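You operate a simulated robot arm through the tools that you are given. There is no shell and no other tool. Be economical: measure what you need, move in short steps, check, and stop when the job is done.

You run a simulated two-armed robot. Do the job below in one go: nothing can be reset, and whatever is moved stays where it is left.

TASK
Gauge both teal sheets and sort them into the trays by thickness.
Fine: leave the gauge arm up.

The check looks at the end state, three seconds after you hand in, the way a careful person would. Anything else that was tipped, shoved, dropped, spilled or broken makes it a failure. Flat cloth is picked up by pressing the open fingertips on it (5 to 10 N) and closing them slowly along it; thin cloth reads only 2 to 8 mm in the jaws.

THE ROBOT
Two 7-joint arms with fingered hands on one trunk, on a carriage that runs on a rail from [21, 1201] to [-12, -678] (x, y) and turns from 144 to 476 degrees about z. Base frame: it is fixed where the carriage stands at the start and does not move with it; the origin is on the floor, on the carriage's upright axis, x ahead of it, y to its left, z up. Lengths are in mm, angles in degrees, forces in N, time in s.
The left shoulder is at the start at [70, 188, 1148], the right one opposite. With the tool pointing down near the work surface each hand reaches from about 100 to 800 mm from the robot's upright axis, wherever it stands, measured 20 degrees to its own side. Places, roughly: gauge plate [700, -800, 800]. Payload 4 kg a hand.
Tool frame (each hand has its own): the origin (TCP) lies between the finger pads and is the grasp point; the fingertips stand 26 mm ahead of it; z points along the fingers, y is the line along which they close. Largest opening 132 mm; the body of the gripper starts 73 mm behind the TCP. The gripper is a hand of 4 fingers: y runs from the thumb to the fingers, the wrist lies at [0, 0, -224] in the tool frame, and closing takes about 1.5 s.
Orientation is told as [roll, pitch, yaw] about the base's x, y, z axes, in that order, counted from this pose: with the fingers straight down and closing along the base's y, the tool's x points along the base's -x, its y along +y and its z along -z.

THE INTERFACE
- The arms move only by the tool arm_command. It takes "left_series", "right_series" or both (then of equal length, played together; a hand with none holds still); each is one flat list of numbers, 6 for each row, row after row: the shift along the base's x, y, z in units of 200 mm (1.0 is 200 mm), then the turn, a rotation vector about the base's x, y, z in units of 45 degrees (1.0 is 45 degrees). In form: [tx, ty, tz, wx, wy, wz, tx, ty, tz, wx, wy, wz, ...]. A call has 1 to 20 rows; each row is the pose to reach, as a shift and turn from the pose commanded when the call began. "left_grip" and "right_grip" are, for a hand that has rows, the finger opening in mm, from 0 to 132, set as the call begins (left out, the last holds). A call with a number of a shift or a turn outside -1 to 1 is refused whole. A row lasts 0.2 s, in which the tool goes at most 50 mm and 8.6 degrees; a call with a longer step from one row to the next is refused whole, and so is a gripper value outside its range. A pose out of reach is approached as far as the arm can. The call stops where the force on the tool passes 40 N (or 10 N more than at its start, if that is more) or the arm is blocked; 0.2 s more then pass. Each finger travels about 72 mm/s and halts on what it meets, pressing with about 23 N; the grip force reading is that of the motor and also rises with nothing between the fingers. The clock runs only during rows and for 0.2 s after the last one: add rows that repeat a pose to give the fingers time. The reply holds the time, the measured pose of the TCP, the force on the tool along the base axes, the opening and the grip force, in the units named above and with some noise, with the torque about the TCP (base axes, N m) and any sound that the robot's microphone picked up.
- Cameras (640 x 400 px; columns grow to the right, rows downward): "scene" is now at [133, -52.6, 1409.3]; the picture's right is [-0.57, -0.82, 0.00], its down [-0.35, 0.24, -0.91] and it looks along [0.75, -0.52, -0.42] (base axes); focal length 264 px, centre (320, 200). "left" rides on the left gripper at [-73, 6, -94] in its tool frame; the picture's right is [-0.08, -1.00, 0.00], its down [0.79, -0.06, -0.62] and it looks along [0.61, -0.05, 0.79] (tool axes); focal length 230 px, centre (320, 200). "right" rides on the right gripper at [73, 6, -94] in its tool frame; the picture's right is [-0.08, 1.00, 0.00], its down [-0.78, -0.06, -0.62] and it looks along [-0.61, -0.05, 0.79] (tool axes); focal length 230 px, centre (320, 200). There is no depth. A picture from a camera that has moved, and an enlarged one, comes with that camera's place and axes in the base frame and with its lens. The place of the scene camera against the robot may be out by one fixed shift of up to 25 mm in any direction.
- snapshot(camera): a new picture of that camera. The clock stands still meanwhile.
- slide_trunk(by): slides the trunk up (or, below 0, down) by that many mm; the arms and the scene camera ride with it, the base frame stays. It gives what a move gives, with no picture.
- roll_base(legs): drives the robot by 1 to 6 legs, each [ahead, left, turn to the left] in mm, mm and degrees, along the robot's own axes; the way and the turn of a leg run together, so that a leg with both is an arc; at most 1500 mm and 180 degrees a leg. The arms and the cameras ride along, it lands a little off, and it stops where it bumps. It keeps to its track: a leg is cut to what the track allows. It gives what a move gives.
- curl_fingers(finger1, finger2, finger3, thumb_bend, hand): sets how far each is bent, from 0 (flat) to 100 (curled in); at 30 the hand is open as for a grip, at 70 the pads meet at the TCP. One left out holds its place. A second passes; each finger stops where it meets its share of the squeeze, and holds until it gets a number again. A gripper value or a shape takes the hand back. It gives what a move gives, with no picture; readings hold the bend of each and the force on the fingers (four entries, about 0 where the hand has none), thumb and palm.
- hand_shape(shape, hand): the hand has 4 fingers and takes this shape, open, in about a second: jaw (thumb against the fingers, like two jaws); tri (thumb and two fingers); tip (a fingertip pinch); poke (one finger out to press); point (the index stretched); flat (the hand flat); cup (the hand cupped); fist (a fist). The gripper value then closes the fingers along that shape, each until it touches; the sizes above hold for jaw. It gives what a move gives, with no picture.
- head_to(pan, tilt): turns the head with the scene camera to pan (to the left, within 86 degrees either way) and tilt (down, from -29 to 69), counted from straight ahead of the robot. It gives what a move gives.
- zoom(camera, box): a new picture of the part [left, top, right, bottom] of that camera's present view, enlarged. The clock stands still meanwhile.
- hand_in(): hands the job in; it is judged then, once.

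Work in short steps. Places have to be worked out from the pictures, the camera data and where the tool is seen: move nearer, look again, correct. Check each grasp and each placing, and mend what went wrong. You have 120 turns and 108 pictures in all, those below and enlarged ones among them. Open the grippers and draw the arms clear of the work before you hand the job in, unless the task says otherwise; then end with one line.

The tools are called after "Emit:" as name(argument=value, ...) on one line, values as JSON. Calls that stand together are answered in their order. arm_command: Moves the arms, as the interface text tells. Its arguments: {"type":"object","properties":{"left_series":{"type":"array","items":{"type":"number"}},"left_grip":{"type":"number"},"right_series":{"type":"array","items":{"type":"number"}},"right_grip":{"type":"number"}},"required":[]} The other tools are called the same way: slide_trunk (by) slides the trunk up or down; hand_shape (shape, hand) gives the hand a shape; curl_fingers (finger1, finger2, finger3, thumb_bend, hand) moves the fingers one by one; roll_base (legs) drives the base; head_to (pan, tilt) turns the head that bears the scene camera; snapshot (camera) takes a picture; zoom (camera, box) takes an enlarged picture of a part of a camera's view; hand_in () hands the job in.

At the start:

```text
t: 0.0
left_tool_pos: [477.0, -83.5, 1271.3]
left_orientation: [0.0, 0.0, 0.0]
left_contact_force: [0.0, 0.5, -0.5]
left_ft_torque: [0.0, -0.02, 0.01]
left_finger_gap: 131.6
left_grasp_force: 0.1
left_shape: jaw
left_bend: [30.0, 30.0, 30.0, 30.0]
left_finger forces: [0.0, 0.0, 0.0, 0.0, 0.1, 0.0]
right_tool_pos: [353.9, -546.6, 1183.4]
right_orientation: [-0.1, -0.1, 0.1]
right_contact_force: [-0.1, -0.2, 0.3]
right_ft_torque: [0.0, 0.01, -0.01]
right_finger_gap: 131.7
right_grasp_force: 0.1
right_shape: jaw
right_bend: [30.0, 30.0, 30.0, 30.0]
right_finger forces: [0.0, 0.0, 0.0, 0.0, 0.1, 0.0]
trunk travel left (down, up): [-625.0, 315.0]
robot x, y, heading: [-1.9, 0.8, -0.0]
head pan, tilt: [-34.8, 24.9]
```

scene: 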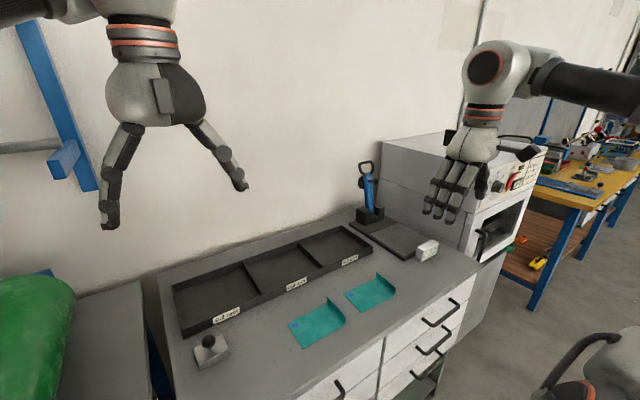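
right: 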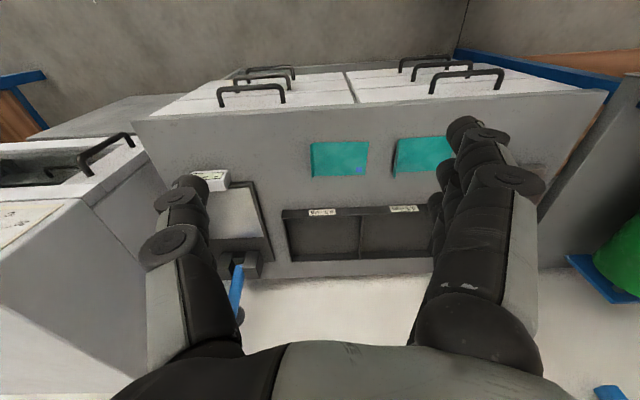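
left: 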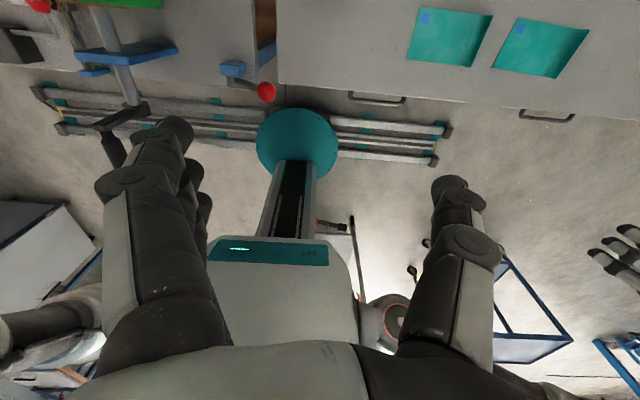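

I look closely at the trays, sheets and gauge first.

Emit:
zoom(camera="scene", box=[160, 220, 400, 370])

Emit:
zoom(camera="scene", box=[330, 150, 460, 270])

```text
2.67 times, centred on (280, 295) of scene
camera zoom: at [133.0, -52.6, 1409.3], right [-0.57, -0.82, 0.0], down [-0.35, 0.24, -0.91], along [0.75, -0.52, -0.42], focal length 705 px, centre (427, -53)
```

zoom: 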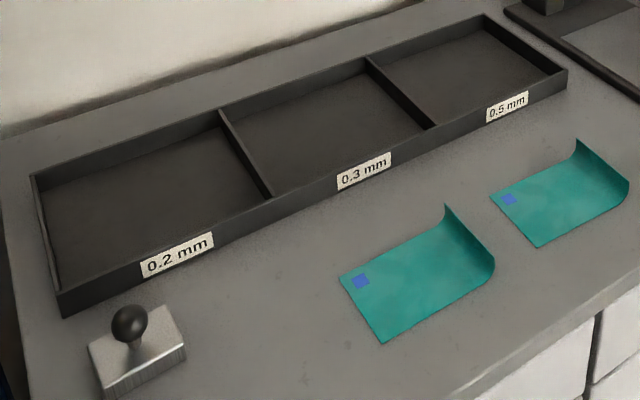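

```text
3.33 times, centred on (395, 210) of scene
camera zoom: at [133.0, -52.6, 1409.3], right [-0.57, -0.82, 0.0], down [-0.35, 0.24, -0.91], along [0.75, -0.52, -0.42], focal length 882 px, centre (70, 167)
```

zoom: 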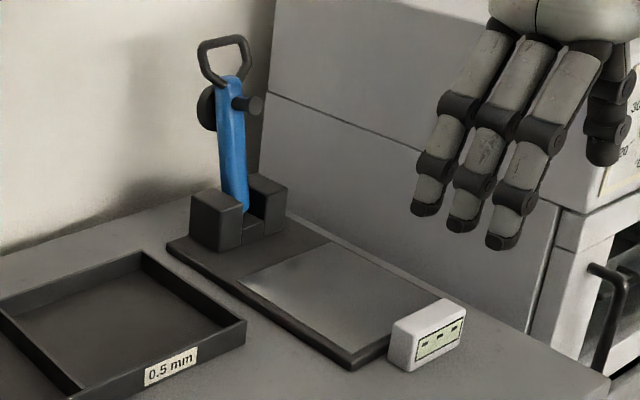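

The sheets lie near [560,-345] and [560,-547], both with a turned-up flange at the right end. The trays are behind them, and the gauge is at about [700,-800] with its arm up. I'll drive to the right so the work is in front of the robot and look again.

Emit:
roll_base(legs=[[0, -480, 0]])

Emit:
head_to(pan=-20, tilt=38)

Emit:
snapshot(camera="scene")

Emit:
snapshot(camera="right")

Emit:
snapshot(camera="left")

```text
t: 2.8
left_tool_pos: [469.4, -551.4, 1271.2]
left_orientation: [0.1, 0.1, 0.7]
left_contact_force: [0.0, -1.1, 0.6]
left_ft_torque: [0.05, 0.01, 0.02]
left_finger_gap: 132.0
left_grasp_force: 0.1
left_shape: jaw
left_bend: [30.0, 30.0, 30.0, 30.0]
left_finger forces: [0.0, 0.0, 0.0, 0.0, 0.1, 0.0]
right_tool_pos: [350.6, -1015.8, 1182.9]
right_orientation: [0.1, 0.0, 0.7]
right_contact_force: [0.4, 0.2, 0.1]
right_ft_torque: [-0.02, -0.03, -0.01]
right_finger_gap: 131.6
right_grasp_force: 0.0
right_shape: jaw
right_bend: [30.0, 30.0, 30.0, 30.0]
right_finger forces: [0.0, 0.0, 0.1, 0.0, 0.0, 0.0]
trunk travel left (down, up): [-625.0, 315.0]
robot x, y, heading: [-7.9, -476.2, 0.8]
head pan, tilt: [-34.8, 24.9]
```

```text
t: 3.6
left_tool_pos: [469.4, -553.0, 1270.4]
left_orientation: [0.1, 0.0, 0.7]
left_contact_force: [0.5, 0.7, 0.7]
left_ft_torque: [0.0, 0.0, -0.01]
left_finger_gap: 131.8
left_grasp_force: 0.1
left_shape: jaw
left_bend: [30.0, 30.0, 30.0, 30.0]
left_finger forces: [0.0, 0.0, 0.0, 0.1, 0.0, 0.0]
right_tool_pos: [352.8, -1017.7, 1182.4]
right_orientation: [0.0, 0.0, 0.9]
right_contact_force: [-0.3, -0.2, 0.1]
right_ft_torque: [0.0, 0.02, 0.02]
right_finger_gap: 131.7
right_grasp_force: 0.2
right_shape: jaw
right_bend: [30.0, 30.0, 30.0, 30.0]
right_finger forces: [0.1, 0.1, 0.0, 0.0, 0.0, 0.0]
trunk travel left (down, up): [-625.0, 315.0]
robot x, y, heading: [-10.3, -475.3, 0.9]
head pan, tilt: [-20.0, 38.0]
```

```text
102 pictures are left
camera scene: at [130.5, -503.2, 1388.7], right [-0.33, -0.94, 0.0], down [-0.58, 0.2, -0.79], along [0.74, -0.26, -0.62], focal length 264 px, centre (320, 200)
```

scene: 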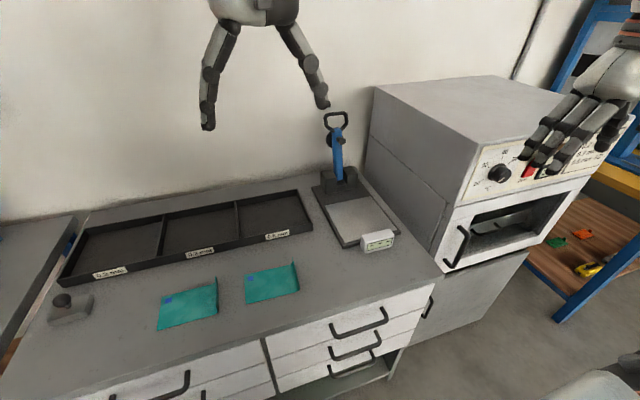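

```text
101 pictures are left
camera right: at [280.1, -1011.4, 1275.7], right [0.06, 1.0, 0.0], down [0.79, -0.05, 0.62], along [0.62, -0.04, -0.79], focal length 230 px, centre (320, 200)
```

right: 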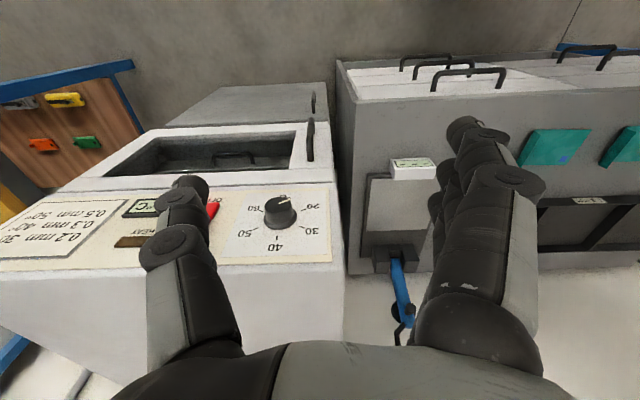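

```text
100 pictures are left
camera left: at [541.5, -546.4, 1364.6], right [0.09, -1.0, 0.0], down [-0.78, -0.07, 0.62], along [-0.61, -0.06, -0.79], focal length 230 px, centre (320, 200)
```

left: 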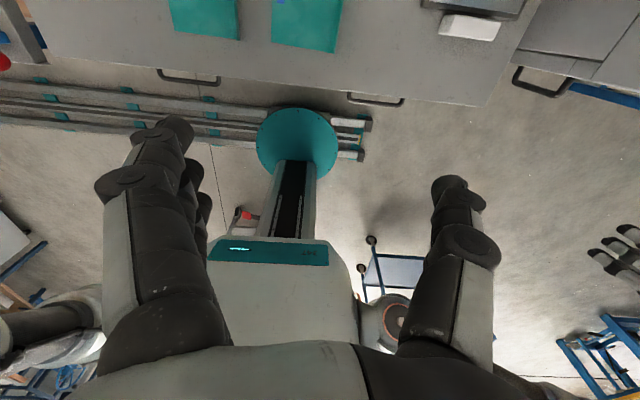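

Estimates: sheet 2 is at about [545,-515], sheet 1 at about [545,-320], and the gauge plate at about [697,-836]. I move the left hand aside to the left and bring the right hand in over the sheets.

Emit:
arm_command(left_series=[-0.1, 0.24, 0, 0, 0, 0, -0.2, 0.48, 0, 0, 0, 0, -0.3, 0.72, 0, 0, 0, 0, -0.4, 0.9, 0, 0, 0, 0, -0.5, 1, 0, 0, 0, 0], right_series=[0, 0.2, 0, 0, 0, 0, 0, 0.4, 0, 0, 0, 0, 0, 0.6, 0, 0, 0, 0, 0, 0.8, 0, 0, 0, 0, 0, 1, 0, 0, 0, 0])

Emit:
arm_command(left_series=[0, 0.2, 0, 0, 0, 0, 0, 0.4, 0, 0, 0, 0, 0, 0.6, 0, 0, 0, 0, 0, 0.8, 0, 0, 0, 0, 0, 1, 0, 0, 0, 0], right_series=[0.15, 0.14, -0.14, 0, 0, 0, 0.3, 0.28, -0.28, 0, 0, 0, 0.45, 0.42, -0.42, 0, 0, 0, 0.6, 0.55, -0.55, 0, 0, 0, 0.7, 0.7, -0.65, 0, 0, 0])

Emit:
roll_base(legs=[[0, -125, -0.9]])

Emit:
snapshot(camera="right")

Emit:
snapshot(camera="scene")

```text
refused: row 1 steps farther than a row can; nothing moved
```

```text
t: 4.8
left_tool_pos: [470.9, -350.7, 1270.3]
left_orientation: [-0.1, 0.2, 0.8]
left_contact_force: [0.2, -0.2, 0.1]
left_ft_torque: [-0.04, -0.04, -0.01]
left_finger_gap: 131.8
left_grasp_force: 0.0
left_shape: jaw
left_bend: [30.0, 30.0, 30.0, 30.0]
left_finger forces: [0.0, 0.0, 0.1, 0.1, 0.1, 0.0]
right_tool_pos: [491.7, -871.0, 1054.3]
right_orientation: [-0.1, 0.0, 0.8]
right_contact_force: [-0.6, 1.5, 0.1]
right_ft_torque: [-0.07, -0.04, -0.01]
right_finger_gap: 131.9
right_grasp_force: 0.1
right_shape: jaw
right_bend: [30.0, 30.0, 30.0, 30.0]
right_finger forces: [0.1, 0.1, 0.0, 0.0, 0.0, 0.0]
trunk travel left (down, up): [-625.0, 315.0]
robot x, y, heading: [-10.8, -474.4, 0.7]
head pan, tilt: [-20.0, 38.0]
```

```text
t: 6.1
left_tool_pos: [470.3, -481.6, 1268.7]
left_orientation: [-0.2, 0.2, 0.0]
left_contact_force: [-1.1, 0.3, -0.3]
left_ft_torque: [0.0, 0.01, 0.0]
left_finger_gap: 131.8
left_grasp_force: 0.1
left_shape: jaw
left_bend: [30.0, 30.0, 30.0, 30.0]
left_finger forces: [0.1, 0.0, 0.0, 0.0, 0.0, 0.0]
right_tool_pos: [484.8, -1001.7, 1055.1]
right_orientation: [-0.1, -0.1, 0.1]
right_contact_force: [6.6, 27.0, 3.1]
right_ft_torque: [0.3, -0.12, 0.42]
right_finger_gap: 129.6
right_grasp_force: 0.1
right_shape: jaw
right_bend: [30.0, 30.0, 30.0, 39.0]
right_finger forces: [0.1, 0.0, 0.0, 0.0, 27.0, 0.0]
trunk travel left (down, up): [-625.0, 315.0]
robot x, y, heading: [-12.2, -598.9, 0.3]
head pan, tilt: [-20.0, 38.0]
```

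```text
99 pictures are left
camera right: at [412.9, -995.0, 1148.5], right [0.08, 1.0, 0.0], down [0.78, -0.06, 0.62], along [0.62, -0.05, -0.79], focal length 230 px, centre (320, 200)
```

right: 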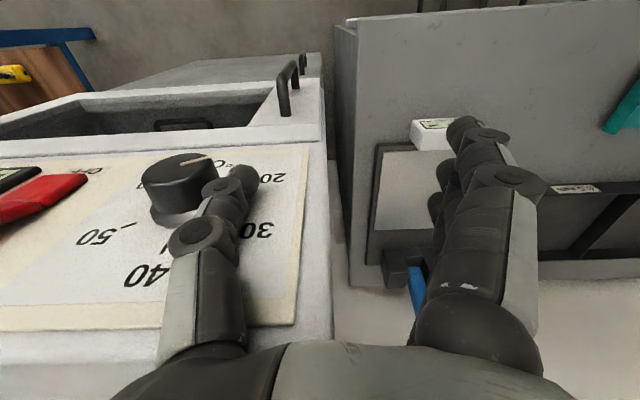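

```text
98 pictures are left
camera scene: at [128.7, -624.6, 1388.7], right [-0.34, -0.94, 0.0], down [-0.58, 0.21, -0.79], along [0.74, -0.27, -0.62], focal length 264 px, centre (320, 200)
```

scene: 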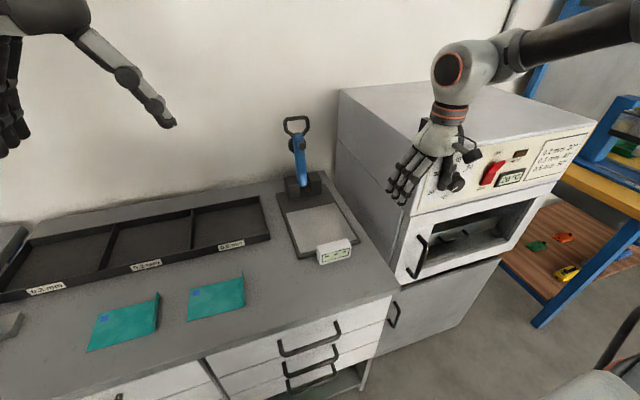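

The first move was refused, so driving brought my right thumb up against the oven knob (27 N). I back straight off in +y and then check the knob.

Emit:
arm_command(right_series=[0, 0.15, 0, 0, 0, 0, 0, 0.35, 0, 0, 0, 0, 0, 0.55, 0, 0, 0, 0, 0, 0.75, 0, 0, 0, 0])

Emit:
zoom(camera="scene", box=[390, 110, 550, 210])

Emit:
snapshot(camera="right")

```text
t: 7.1
left_tool_pos: [472.5, -484.9, 1268.6]
left_orientation: [-0.2, 0.1, 0.1]
left_contact_force: [-0.4, 0.4, 0.4]
left_ft_torque: [-0.01, 0.0, 0.01]
left_finger_gap: 131.7
left_grasp_force: 0.1
left_shape: jaw
left_bend: [30.0, 30.0, 30.0, 30.0]
left_finger forces: [0.0, 0.1, 0.0, 0.0, 0.1, 0.0]
right_tool_pos: [483.2, -856.2, 1054.3]
right_orientation: [0.0, 0.0, 0.0]
right_contact_force: [-0.6, -0.2, -0.2]
right_ft_torque: [0.01, 0.02, 0.02]
right_finger_gap: 131.9
right_grasp_force: 0.1
right_shape: jaw
right_bend: [30.0, 30.0, 30.0, 30.0]
right_finger forces: [0.0, 0.0, 0.0, 0.0, 0.0, 0.0]
trunk travel left (down, up): [-625.0, 315.0]
robot x, y, heading: [-8.9, -601.7, 0.0]
head pan, tilt: [-20.0, 38.0]
```

```text
4.00 times, centred on (470, 160) of scene
camera zoom: at [128.9, -628.2, 1388.6], right [-0.34, -0.94, 0.0], down [-0.58, 0.21, -0.79], along [0.74, -0.27, -0.62], focal length 1058 px, centre (-280, 360)
```

zoom: 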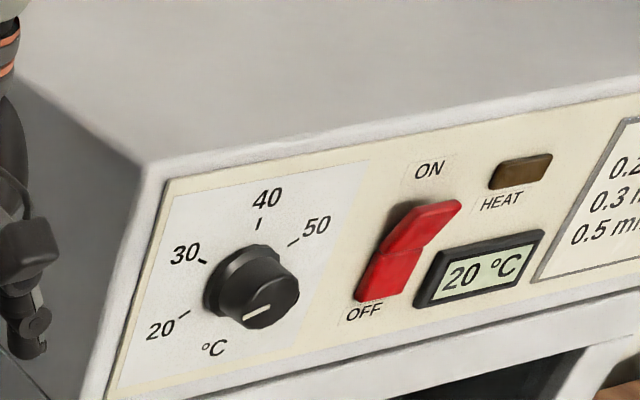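

```text
96 pictures are left
camera right: at [411.9, -849.3, 1147.6], right [0.08, 1.0, 0.0], down [0.78, -0.06, 0.62], along [0.62, -0.05, -0.79], focal length 230 px, centre (320, 200)
```

right: 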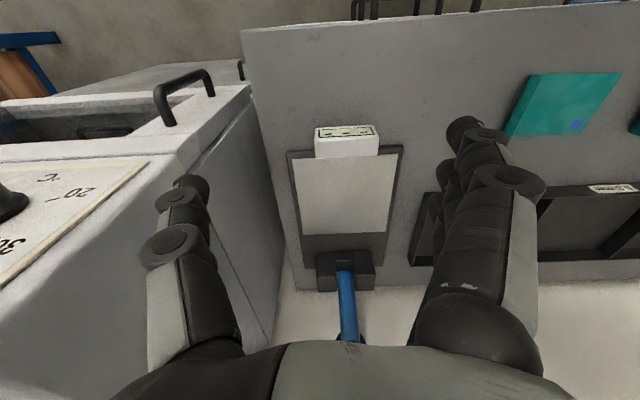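

The knob is still pointing low-left beside the unlit heater and the oven reads 20 °C, so nothing looks disturbed. I move both hands left, the right one toward sheet 2's flange.

Emit:
arm_command(left_series=[-0.05, 0.2, 0, 0, 0, 0, -0.1, 0.4, 0, 0, 0, 0, -0.15, 0.6, 0, 0, 0, 0, -0.2, 0.8, 0, 0, 0, 0, -0.25, 1, 0, 0, 0, 0], right_series=[0, 0.2, 0, 0, 0, 0, 0, 0.4, 0, 0, 0, 0, 0, 0.6, 0, 0, 0, 0, 0, 0.8, 0, 0, 0, 0, 0, 1, 0, 0, 0, 0])

Emit:
snapshot(camera="right")

```text
t: 8.3
left_tool_pos: [420.6, -282.2, 1272.1]
left_orientation: [-0.1, -0.1, 0.2]
left_contact_force: [-1.2, 0.1, -0.1]
left_ft_torque: [-0.03, 0.01, 0.01]
left_finger_gap: 132.0
left_grasp_force: 0.1
left_shape: jaw
left_bend: [30.0, 30.0, 30.0, 30.0]
left_finger forces: [0.0, 0.0, 0.1, 0.0, 0.0, 0.1]
right_tool_pos: [477.9, -727.1, 1053.3]
right_orientation: [0.0, -0.2, 0.1]
right_contact_force: [-0.4, -0.8, 0.0]
right_ft_torque: [0.03, -0.02, -0.02]
right_finger_gap: 132.0
right_grasp_force: 0.0
right_shape: jaw
right_bend: [30.0, 30.0, 30.0, 30.0]
right_finger forces: [0.0, 0.0, 0.0, 0.1, 0.0, 0.0]
right hand out of reach, approached as far as the arm can: row 4, 5
trunk travel left (down, up): [-625.0, 315.0]
robot x, y, heading: [-10.9, -597.1, 0.2]
head pan, tilt: [-20.0, 38.0]
```

```text
95 pictures are left
camera right: at [406.1, -719.9, 1146.1], right [0.08, 1.0, 0.0], down [0.78, -0.06, 0.62], along [0.62, -0.05, -0.78], focal length 230 px, centre (320, 200)
```

right: 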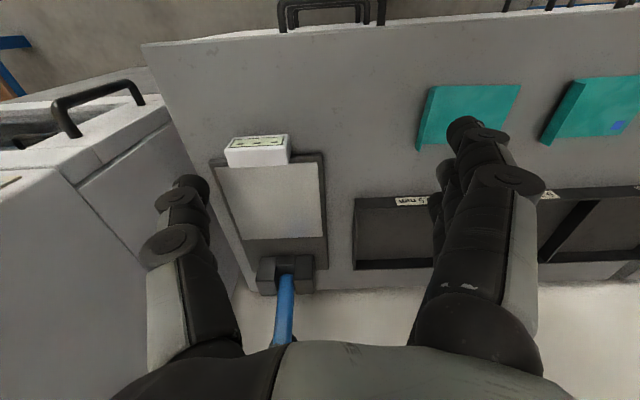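

The right hand won't reach across from here, so I drive 170 mm back to the left to put it above sheet 2.

Emit:
roll_base(legs=[[0, 160, 0]])

Emit:
snapshot(camera="right")

Emit:
snapshot(camera="scene")

```text
t: 9.7
left_tool_pos: [424.9, -122.1, 1272.3]
left_orientation: [0.2, 0.1, 0.3]
left_contact_force: [0.0, -1.0, -0.2]
left_ft_torque: [0.05, 0.01, 0.01]
left_finger_gap: 132.0
left_grasp_force: 0.0
left_shape: jaw
left_bend: [30.0, 30.0, 30.0, 30.0]
left_finger forces: [0.0, 0.1, 0.0, 0.1, 0.1, 0.0]
right_tool_pos: [483.0, -563.3, 1053.1]
right_orientation: [0.3, -0.1, 0.4]
right_contact_force: [0.2, -0.6, -1.0]
right_ft_torque: [0.01, 0.01, -0.01]
right_finger_gap: 132.1
right_grasp_force: 0.1
right_shape: jaw
right_bend: [30.0, 30.0, 30.0, 30.0]
right_finger forces: [0.1, 0.0, 0.0, 0.0, 0.0, 0.0]
trunk travel left (down, up): [-625.0, 315.0]
robot x, y, heading: [-5.0, -435.8, 0.3]
head pan, tilt: [-20.0, 38.0]
```

```text
94 pictures are left
camera right: at [410.9, -558.2, 1145.0], right [0.07, 1.0, 0.0], down [0.78, -0.06, 0.62], along [0.62, -0.04, -0.79], focal length 230 px, centre (320, 200)
```

right: 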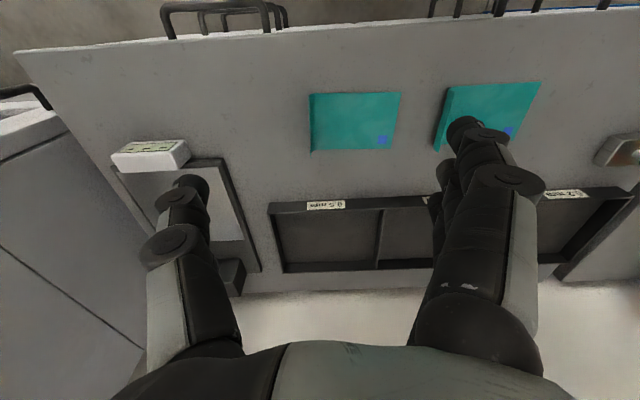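

```text
93 pictures are left
camera scene: at [130.7, -467.5, 1388.7], right [-0.34, -0.94, 0.0], down [-0.58, 0.21, -0.79], along [0.74, -0.27, -0.62], focal length 264 px, centre (320, 200)
```

scene: 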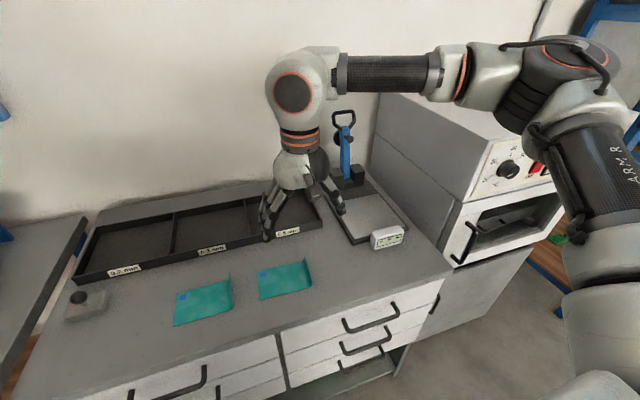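

Sheet 2 spans x≈495–580 and y≈-578 (flange) to -451. I lower the right hand above the flange with a part-closed grip.

Emit:
arm_command(right_series=[0.05, 0, -0.2, 0, 0, 0, 0.1, -0.02, -0.4, 0, 0, 0, 0.18, -0.05, -0.6, 0, 0, 0, 0.25, -0.07, -0.75, 0, 0, 0, 0.27, -0.075, -0.86, 0, 0, 0], right_grip=80)

Emit:
snapshot(camera="right")

Emit:
zoom(camera="scene", box=[160, 180, 400, 330])

```text
t: 10.9
left_tool_pos: [424.0, -119.8, 1271.6]
left_orientation: [0.0, 0.1, 0.3]
left_contact_force: [0.1, 0.3, 0.9]
left_ft_torque: [-0.03, 0.02, 0.0]
left_finger_gap: 131.9
left_grasp_force: 0.1
left_shape: jaw
left_bend: [30.0, 30.0, 30.0, 30.0]
left_finger forces: [0.0, 0.0, 0.0, 0.0, 0.1, 0.0]
right_tool_pos: [516.3, -612.8, 899.6]
right_orientation: [0.3, -0.2, 0.3]
right_contact_force: [-0.1, -0.8, -0.1]
right_ft_torque: [-0.02, 0.0, 0.0]
right_finger_gap: 80.3
right_grasp_force: 0.0
right_shape: jaw
right_bend: [71.0, 71.0, 71.0, 69.0]
right_finger forces: [0.0, 0.1, 0.0, 0.0, 0.1, 0.0]
right hand out of reach, approached as far as the arm can: row 1, 2, 3, 4, 5
trunk travel left (down, up): [-625.0, 315.0]
robot x, y, heading: [-8.2, -435.6, 0.4]
head pan, tilt: [-20.0, 38.0]
```

```text
92 pictures are left
camera right: at [444.6, -607.6, 993.2], right [0.07, 1.0, 0.01], down [0.78, -0.06, 0.62], along [0.62, -0.04, -0.79], focal length 230 px, centre (320, 200)
```

right: 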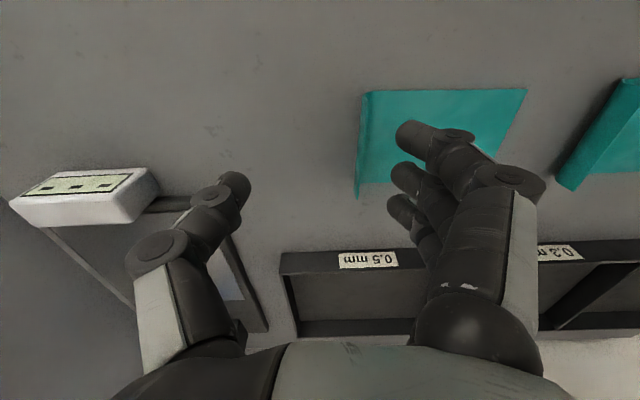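

```text
2.67 times, centred on (280, 255) of scene
camera zoom: at [130.8, -465.6, 1388.7], right [-0.34, -0.94, 0.0], down [-0.58, 0.21, -0.79], along [0.74, -0.27, -0.62], focal length 705 px, centre (427, 53)
```

zoom: 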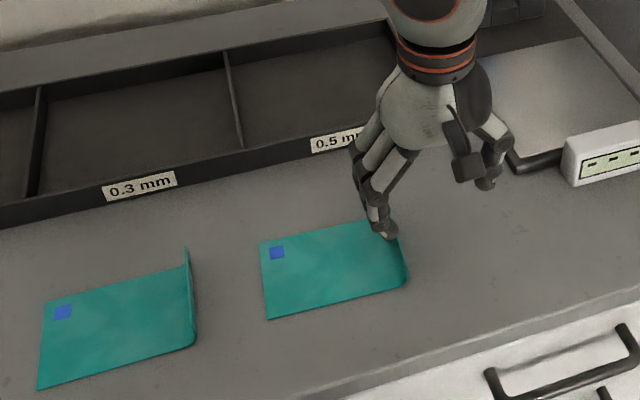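

The arm's inner reach limit stops it at y -613. I drive the carriage another 100 mm left so the flange comes within the right arm's zone.

Emit:
roll_base(legs=[[0, 100, 0]])

Emit:
arm_command(right_series=[0.05, -0.1, 0, 0, 0, 0, 0.1, -0.2, 0, 0, 0, 0, 0.1, -0.325, 0, 0, 0, 0, 0.1, -0.325, 0, 0, 0, 0])

Emit:
snapshot(camera="right")

```text
t: 12.0
left_tool_pos: [428.2, -24.8, 1272.4]
left_orientation: [0.1, 0.0, 0.0]
left_contact_force: [0.8, -0.6, 0.1]
left_ft_torque: [0.01, 0.04, -0.01]
left_finger_gap: 132.2
left_grasp_force: 0.1
left_shape: jaw
left_bend: [30.0, 30.0, 30.0, 30.0]
left_finger forces: [0.1, 0.1, 0.0, 0.0, 0.1, 0.1]
right_tool_pos: [517.4, -517.9, 900.6]
right_orientation: [0.3, -0.2, 0.1]
right_contact_force: [-0.2, 0.1, -0.3]
right_ft_torque: [-0.02, 0.06, 0.04]
right_finger_gap: 80.6
right_grasp_force: 0.0
right_shape: jaw
right_bend: [71.0, 71.0, 71.0, 69.0]
right_finger forces: [0.0, 0.0, 0.1, 0.0, 0.0, 0.0]
trunk travel left (down, up): [-625.0, 315.0]
robot x, y, heading: [-4.6, -340.3, -0.1]
head pan, tilt: [-20.0, 38.0]
```

```text
t: 13.0
left_tool_pos: [428.3, -24.1, 1272.3]
left_orientation: [0.0, 0.2, 0.0]
left_contact_force: [0.1, -0.3, 0.1]
left_ft_torque: [-0.01, 0.01, 0.01]
left_finger_gap: 131.6
left_grasp_force: 0.0
left_shape: jaw
left_bend: [30.0, 30.0, 30.0, 30.0]
left_finger forces: [0.0, 0.0, 0.0, 0.0, 0.1, 0.1]
right_tool_pos: [537.7, -584.8, 900.9]
right_orientation: [0.2, -0.2, -0.2]
right_contact_force: [-0.4, -0.8, 0.2]
right_ft_torque: [-0.02, -0.03, 0.0]
right_finger_gap: 80.3
right_grasp_force: 0.0
right_shape: jaw
right_bend: [71.0, 71.0, 71.0, 69.0]
right_finger forces: [0.0, 0.1, 0.1, 0.1, 0.1, 0.1]
trunk travel left (down, up): [-625.0, 315.0]
robot x, y, heading: [-3.6, -341.5, -0.3]
head pan, tilt: [-20.0, 38.0]
```

```text
90 pictures are left
camera right: at [465.7, -578.7, 994.5], right [0.08, 1.0, 0.01], down [0.78, -0.07, 0.62], along [0.62, -0.04, -0.79], focal length 230 px, centre (320, 200)
```

right: 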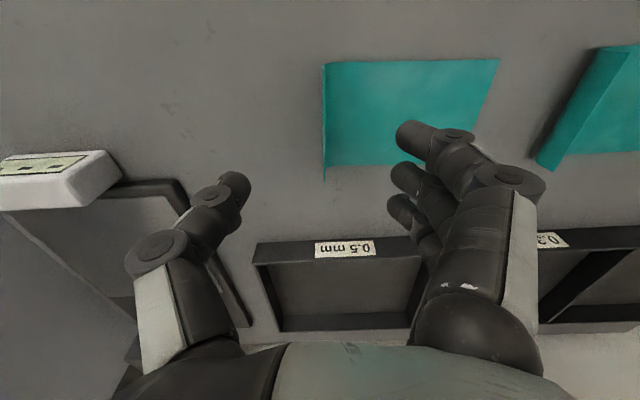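

I see the flange edge-on at y≈-582, about 25 mm high (top z≈825), with the sheet centred at x≈535. I lower to TCP z≈838 and check.

Emit:
arm_command(right_series=[0, 0.01, -0.15, 0, 0, 0, -0.01, 0.01, -0.3, 0, 0, 0, -0.01, 0.01, -0.315, 0, 0, 0, -0.01, 0.01, -0.315, 0, 0, 0])

Emit:
snapshot(camera="right")

Emit:
zoom(camera="scene", box=[300, 200, 460, 300])

```text
t: 14.0
left_tool_pos: [427.8, -24.3, 1272.5]
left_orientation: [-0.1, 0.1, 0.0]
left_contact_force: [-0.9, 0.4, -0.1]
left_ft_torque: [-0.02, -0.03, 0.03]
left_finger_gap: 131.9
left_grasp_force: 0.1
left_shape: jaw
left_bend: [30.0, 30.0, 30.0, 30.0]
left_finger forces: [0.1, 0.0, 0.0, 0.0, 0.1, 0.0]
right_tool_pos: [535.2, -582.4, 838.6]
right_orientation: [0.3, -0.2, 0.0]
right_contact_force: [0.6, -0.1, 0.9]
right_ft_torque: [-0.02, -0.05, 0.0]
right_finger_gap: 80.4
right_grasp_force: 0.1
right_shape: jaw
right_bend: [71.0, 71.0, 71.0, 69.0]
right_finger forces: [0.1, 0.0, 0.0, 0.1, 0.0, 0.1]
trunk travel left (down, up): [-625.0, 315.0]
robot x, y, heading: [-7.3, -336.3, -0.0]
head pan, tilt: [-20.0, 38.0]
```

```text
89 pictures are left
camera right: at [462.6, -576.5, 931.5], right [0.08, 1.0, 0.01], down [0.78, -0.06, 0.62], along [0.62, -0.04, -0.79], focal length 230 px, centre (320, 200)
```

right: 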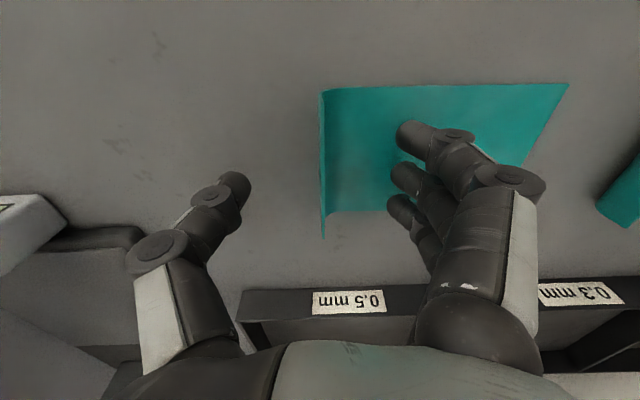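

```text
4.00 times, centred on (380, 250) of scene
camera zoom: at [132.8, -368.6, 1388.7], right [-0.34, -0.94, 0.0], down [-0.58, 0.21, -0.79], along [0.74, -0.27, -0.62], focal length 1058 px, centre (80, 0)
```

zoom: 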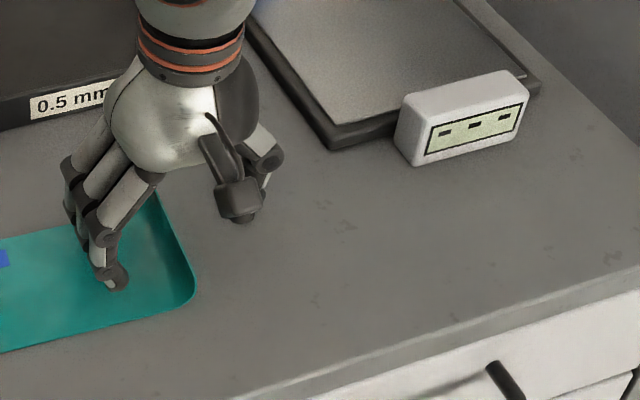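

The flange sits midway between fingers and thumb, and the fingertips are about 12 mm above the sheet. I lower 7 mm and close slowly.

Emit:
arm_command(right_series=[0, 0, -0.035, 0, 0, 0, 0, 0, -0.035, 0, 0, 0, 0, 0, -0.035, 0, 0, 0, 0, 0, -0.035, 0, 0, 0], right_grip=25)

Emit:
snapshot(camera="right")

```text
t: 15.0
left_tool_pos: [427.8, -23.1, 1271.7]
left_orientation: [0.0, 0.0, 0.1]
left_contact_force: [-0.7, 0.8, 1.1]
left_ft_torque: [0.04, -0.01, 0.01]
left_finger_gap: 131.9
left_grasp_force: 0.0
left_shape: jaw
left_bend: [30.0, 30.0, 30.0, 30.0]
left_finger forces: [0.0, 0.1, 0.0, 0.0, 0.0, 0.1]
right_tool_pos: [535.5, -582.9, 831.2]
right_orientation: [0.3, -0.1, 0.0]
right_contact_force: [-0.2, 0.5, 0.4]
right_ft_torque: [-0.02, -0.01, 0.02]
right_finger_gap: 25.4
right_grasp_force: 0.0
right_shape: jaw
right_bend: [73.0, 73.0, 73.0, 70.0]
right_finger forces: [0.0, 0.0, 0.0, 0.0, 0.1, 0.1]
trunk travel left (down, up): [-625.0, 315.0]
robot x, y, heading: [-8.9, -339.2, 0.2]
head pan, tilt: [-20.0, 38.0]
```

```text
87 pictures are left
camera right: at [462.7, -576.8, 924.5], right [0.08, 1.0, 0.01], down [0.78, -0.06, 0.62], along [0.62, -0.04, -0.79], focal length 230 px, centre (320, 200)
```

right: 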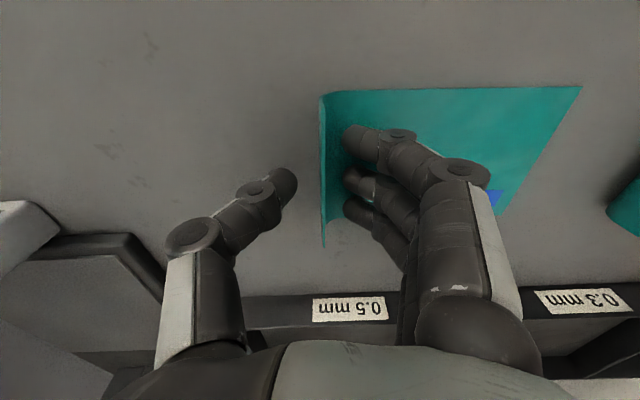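

The fingers straddle the flange evenly. I close fully, with waiting rows.

Emit:
arm_command(right_series=[0, 0, 0, 0, 0, 0, 0, 0, 0, 0, 0, 0, 0, 0, 0, 0, 0, 0, 0, 0, 0, 0, 0, 0, 0, 0, 0, 0, 0, 0], right_grip=0)

Emit:
snapshot(camera="right")

```text
t: 16.2
left_tool_pos: [426.7, -24.1, 1273.1]
left_orientation: [-0.1, 0.0, -0.1]
left_contact_force: [0.2, -0.1, 0.8]
left_ft_torque: [-0.01, 0.02, 0.04]
left_finger_gap: 132.1
left_grasp_force: 0.1
left_shape: jaw
left_bend: [30.0, 30.0, 30.0, 30.0]
left_finger forces: [0.1, 0.1, 0.0, 0.1, 0.0, 0.0]
right_tool_pos: [534.3, -582.9, 833.0]
right_orientation: [0.3, -0.2, 0.0]
right_contact_force: [2.9, 0.0, 11.6]
right_ft_torque: [0.25, -0.09, -0.07]
right_finger_gap: 3.4
right_grasp_force: 23.1
right_shape: jaw
right_bend: [72.0, 72.0, 71.0, 70.0]
right_finger forces: [8.6, 8.4, 8.2, 0.0, 18.8, 0.0]
trunk travel left (down, up): [-625.0, 315.0]
robot x, y, heading: [-4.5, -340.3, 0.3]
head pan, tilt: [-20.0, 38.0]
```

```text
86 pictures are left
camera right: at [462.3, -576.3, 925.4], right [0.08, 1.0, 0.01], down [0.78, -0.06, 0.62], along [0.62, -0.04, -0.78], focal length 230 px, centre (320, 200)
```

right: 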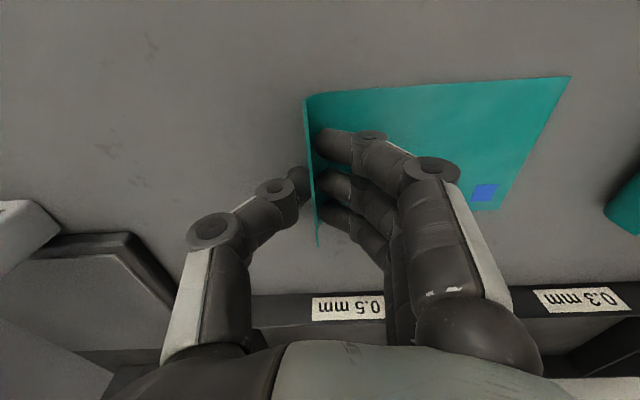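

The flange is gripped (gap 3.4 mm, 23 N). I lift 110 mm and check that the sheet comes along.

Emit:
arm_command(right_series=[0, 0, 0.1, 0, 0, 0, 0, 0, 0.25, 0, 0, 0, 0, 0, 0.4, 0, 0, 0, 0, 0, 0.55, 0, 0, 0, 0, 0, 0.55, 0, 0, 0])

Emit:
snapshot(camera="right")

Emit:
zoom(camera="scene", box=[240, 120, 480, 270])

```text
t: 17.4
left_tool_pos: [429.0, -23.7, 1271.5]
left_orientation: [0.0, 0.2, 0.0]
left_contact_force: [0.1, 0.0, -0.4]
left_ft_torque: [-0.03, 0.07, -0.04]
left_finger_gap: 131.8
left_grasp_force: 0.0
left_shape: jaw
left_bend: [30.0, 30.0, 30.0, 30.0]
left_finger forces: [0.0, 0.1, 0.1, 0.1, 0.0, 0.0]
right_tool_pos: [534.0, -583.3, 941.6]
right_orientation: [0.2, -0.1, 0.0]
right_contact_force: [-0.3, 0.4, -0.4]
right_ft_torque: [0.0, -0.01, -0.01]
right_finger_gap: 2.5
right_grasp_force: 22.7
right_shape: jaw
right_bend: [72.0, 71.0, 71.0, 70.0]
right_finger forces: [5.9, 5.8, 6.2, 0.0, 17.2, 0.0]
trunk travel left (down, up): [-625.0, 315.0]
robot x, y, heading: [-4.7, -337.8, 0.2]
head pan, tilt: [-20.0, 38.0]
```

```text
85 pictures are left
camera right: at [462.9, -576.8, 1034.4], right [0.08, 1.0, 0.01], down [0.78, -0.06, 0.62], along [0.62, -0.04, -0.79], focal length 230 px, centre (320, 200)
```

right: 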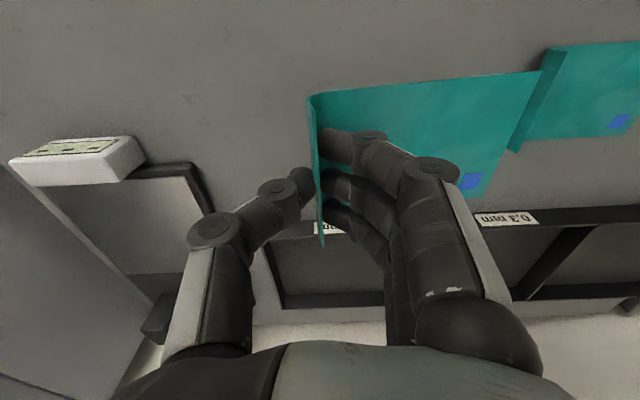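

```text
2.67 times, centred on (360, 195) of scene
camera zoom: at [133.2, -368.7, 1388.6], right [-0.34, -0.94, 0.0], down [-0.58, 0.21, -0.79], along [0.74, -0.27, -0.62], focal length 705 px, centre (213, 213)
```

zoom: 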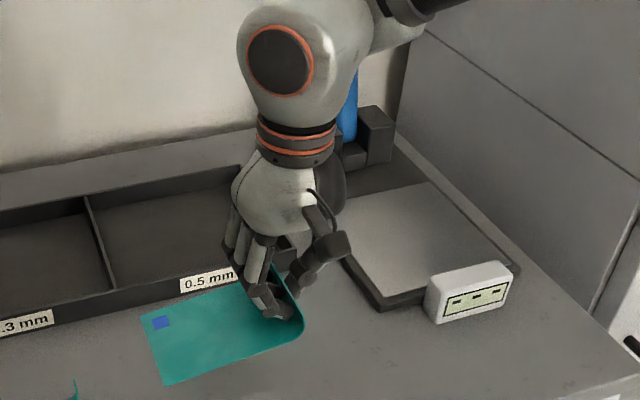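

The sheet hangs level from the flange. The gauge anvil centre is about [680,-825] and the foot should land near there, so I drive right with the sheet held high.

Emit:
roll_base(legs=[[0, -250, 0]])

Emit:
snapshot(camera="right")

Emit:
snapshot(camera="scene")

```text
t: 19.3
left_tool_pos: [425.5, -280.1, 1271.3]
left_orientation: [-0.1, 0.0, -0.7]
left_contact_force: [-0.2, 0.5, -0.5]
left_ft_torque: [-0.03, 0.02, -0.01]
left_finger_gap: 131.7
left_grasp_force: 0.0
left_shape: jaw
left_bend: [30.0, 30.0, 30.0, 30.0]
left_finger forces: [0.1, 0.0, 0.0, 0.1, 0.0, 0.0]
right_tool_pos: [528.2, -840.1, 941.4]
right_orientation: [0.2, -0.2, -0.6]
right_contact_force: [0.3, -0.8, 0.0]
right_ft_torque: [0.01, -0.01, 0.02]
right_finger_gap: 2.7
right_grasp_force: 23.4
right_shape: jaw
right_bend: [72.0, 71.0, 71.0, 70.0]
right_finger forces: [6.0, 5.9, 6.3, 0.0, 17.4, 0.0]
trunk travel left (down, up): [-625.0, 315.0]
robot x, y, heading: [-10.3, -590.3, -0.8]
head pan, tilt: [-20.0, 38.0]
```

```text
83 pictures are left
camera right: at [455.7, -833.2, 1034.7], right [0.09, 1.0, 0.0], down [0.78, -0.07, 0.62], along [0.62, -0.05, -0.79], focal length 230 px, centre (320, 200)
```

right: 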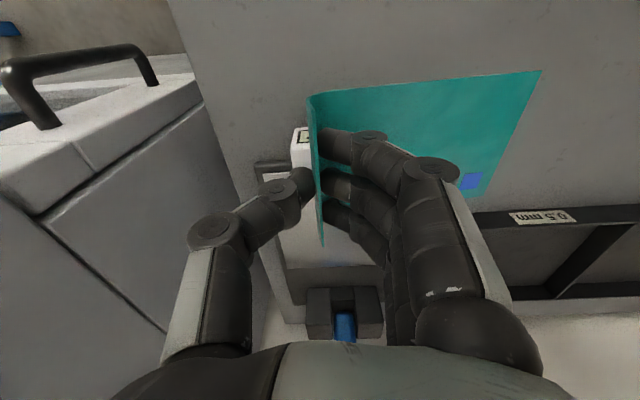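

```text
82 pictures are left
camera scene: at [127.7, -621.5, 1388.7], right [-0.35, -0.94, 0.0], down [-0.58, 0.22, -0.79], along [0.74, -0.28, -0.62], focal length 264 px, centre (320, 200)
```

scene: 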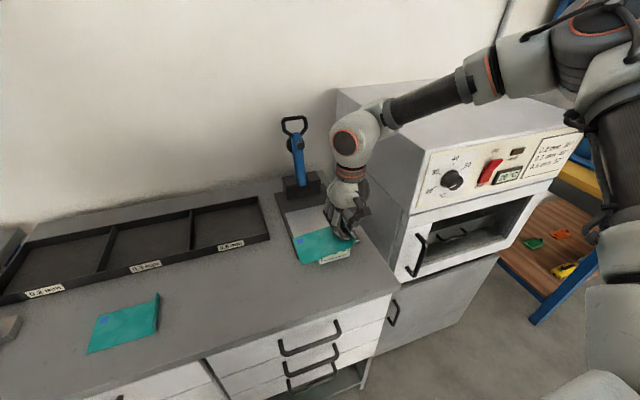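

I advance over the anvil at the same height, in small rows, watching the force in case the forearm meets the oven.

Emit:
arm_command(right_series=[0.15, -0.03, 0, 0, 0, 0, 0.3, -0.06, 0, 0, 0, 0, 0.45, -0.09, 0, 0, 0, 0.05, 0.6, -0.12, 0, 0, 0, 0.05, 0.75, -0.13, 0, 0, 0, 0.05, 0.75, -0.13, 0, 0, 0, 0.05])

Emit:
snapshot(camera="right")

Emit:
head_to(pan=-30, tilt=30)

Emit:
snapshot(camera="scene")

```text
t: 20.7
left_tool_pos: [426.4, -281.0, 1272.6]
left_orientation: [0.1, 0.1, -0.6]
left_contact_force: [0.7, -0.4, 0.5]
left_ft_torque: [0.01, 0.02, 0.0]
left_finger_gap: 131.8
left_grasp_force: 0.0
left_shape: jaw
left_bend: [30.0, 30.0, 30.0, 30.0]
left_finger forces: [0.0, 0.0, 0.1, 0.1, 0.0, 0.0]
right_tool_pos: [643.5, -884.4, 951.3]
right_orientation: [0.2, -0.2, 1.7]
right_contact_force: [-0.3, 0.7, -0.6]
right_ft_torque: [-0.04, -0.01, 0.01]
right_finger_gap: 2.6
right_grasp_force: 22.8
right_shape: jaw
right_bend: [72.0, 71.0, 71.0, 70.0]
right_finger forces: [6.0, 5.9, 6.3, 0.1, 17.5, 0.0]
right hand out of reach, approached as far as the arm can: row 4, 5, 6
trunk travel left (down, up): [-625.0, 315.0]
robot x, y, heading: [-12.0, -588.7, -0.6]
head pan, tilt: [-20.0, 38.0]
```

```text
81 pictures are left
camera right: at [571.4, -880.2, 1044.6], right [0.05, 1.0, 0.01], down [0.78, -0.04, 0.62], along [0.62, -0.03, -0.79], focal length 230 px, centre (320, 200)
```

right: 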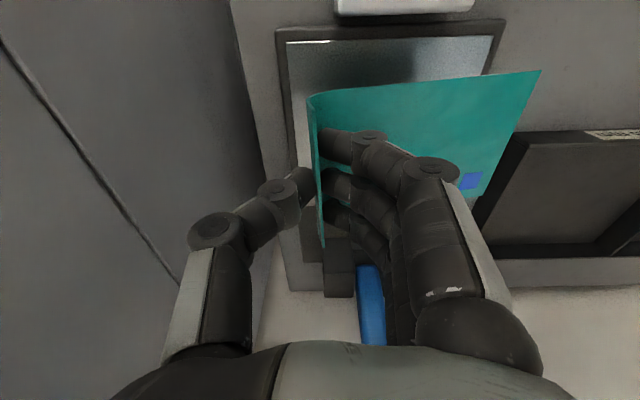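

```text
t: 21.4
left_tool_pos: [427.0, -281.5, 1272.5]
left_orientation: [0.0, 0.0, -0.7]
left_contact_force: [0.4, 0.2, -0.1]
left_ft_torque: [0.04, -0.01, 0.01]
left_finger_gap: 132.0
left_grasp_force: 0.0
left_shape: jaw
left_bend: [30.0, 30.0, 30.0, 30.0]
left_finger forces: [0.0, 0.0, 0.0, 0.0, 0.1, 0.1]
right_tool_pos: [643.2, -884.5, 952.9]
right_orientation: [0.3, -0.3, 1.7]
right_contact_force: [0.0, 0.0, -0.6]
right_ft_torque: [-0.01, -0.01, 0.0]
right_finger_gap: 2.6
right_grasp_force: 22.7
right_shape: jaw
right_bend: [72.0, 71.0, 71.0, 70.0]
right_finger forces: [6.0, 5.9, 6.3, 0.0, 17.5, 0.0]
trunk travel left (down, up): [-625.0, 315.0]
robot x, y, heading: [-9.8, -591.5, -0.7]
head pan, tilt: [-30.0, 30.0]
```

```text
80 pictures are left
camera scene: at [124.7, -638.1, 1401.0], right [-0.51, -0.86, 0.0], down [-0.43, 0.25, -0.87], along [0.75, -0.44, -0.5], focal length 264 px, centre (320, 200)
```

scene: 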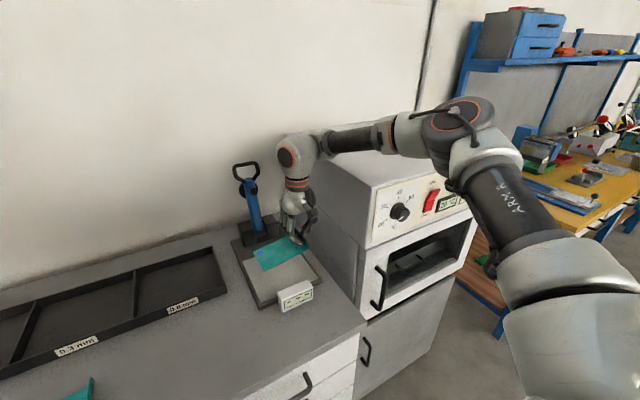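

The reach limit here seems to come from the wrist sitting at shoulder height, and the forearm would be low over the oven (top z≈1150). Raising the trunk should help with both, so I do that first.

Emit:
slide_trunk(by=250)

Emit:
arm_command(right_series=[0.06, 0.03, -0.2, 0, 0, 0, 0.12, 0.06, -0.4, 0, 0, 0, 0.18, 0.09, -0.6, 0, 0, 0, 0.18, 0.09, -0.8, 0, 0, 0, 0.18, 0.09, -1, 0, 0, 0])

Emit:
snapshot(camera="scene")

Emit:
snapshot(camera="right")

```text
t: 24.0
left_tool_pos: [427.4, -280.4, 1522.9]
left_orientation: [0.0, 0.1, -0.6]
left_contact_force: [-0.5, -0.6, 0.2]
left_ft_torque: [0.05, -0.01, -0.02]
left_finger_gap: 131.5
left_grasp_force: 0.0
left_shape: jaw
left_bend: [30.0, 30.0, 30.0, 30.0]
left_finger forces: [0.1, 0.0, 0.0, 0.1, 0.0, 0.0]
right_tool_pos: [642.7, -884.7, 1201.8]
right_orientation: [0.3, -0.1, 1.7]
right_contact_force: [0.2, 0.3, 0.4]
right_ft_torque: [-0.03, -0.01, -0.01]
right_finger_gap: 2.6
right_grasp_force: 22.7
right_shape: jaw
right_bend: [72.0, 71.0, 71.0, 70.0]
right_finger forces: [5.9, 5.9, 6.2, 0.1, 17.6, 0.0]
trunk travel left (down, up): [-875.0, 65.0]
robot x, y, heading: [-9.9, -593.7, -0.7]
head pan, tilt: [-30.0, 30.0]
```

```text
t: 25.2
left_tool_pos: [426.4, -281.2, 1522.7]
left_orientation: [-0.1, 0.1, -0.6]
left_contact_force: [-0.1, 0.2, -0.9]
left_ft_torque: [-0.02, 0.03, 0.01]
left_finger_gap: 131.6
left_grasp_force: 0.1
left_shape: jaw
left_bend: [30.0, 30.0, 30.0, 30.0]
left_finger forces: [0.1, 0.0, 0.0, 0.1, 0.1, 0.0]
right_tool_pos: [592.9, -916.2, 1077.1]
right_orientation: [0.4, -0.3, 1.7]
right_contact_force: [-0.3, -0.8, -0.9]
right_ft_torque: [-0.04, -0.02, 0.02]
right_finger_gap: 2.4
right_grasp_force: 22.3
right_shape: jaw
right_bend: [71.0, 71.0, 71.0, 70.0]
right_finger forces: [6.0, 6.0, 6.4, 0.0, 17.7, 0.1]
right hand out of reach, approached as far as the arm can: row 1, 2, 3, 4, 5
trunk travel left (down, up): [-875.0, 65.0]
robot x, y, heading: [-13.0, -596.0, -0.4]
head pan, tilt: [-30.0, 30.0]
```

```text
79 pictures are left
camera scene: at [124.8, -639.0, 1651.1], right [-0.51, -0.86, 0.0], down [-0.43, 0.25, -0.87], along [0.75, -0.44, -0.5], focal length 264 px, centre (320, 200)
```

scene: 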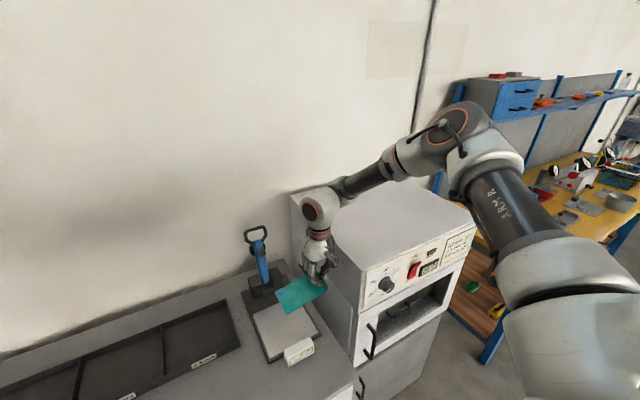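

```text
78 pictures are left
camera right: at [520.2, -911.6, 1170.5], right [0.05, 1.0, 0.01], down [0.78, -0.04, 0.62], along [0.62, -0.02, -0.78], focal length 230 px, centre (320, 200)
```

right: 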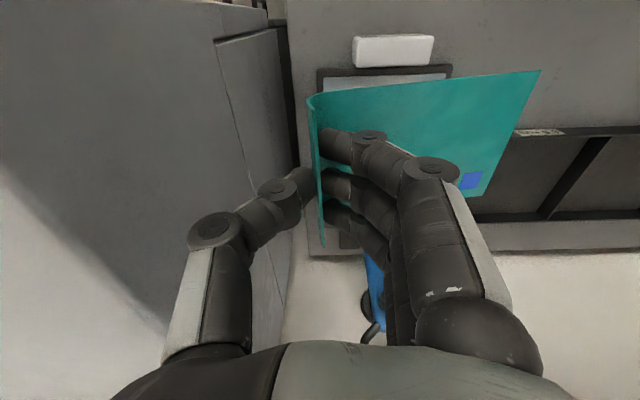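

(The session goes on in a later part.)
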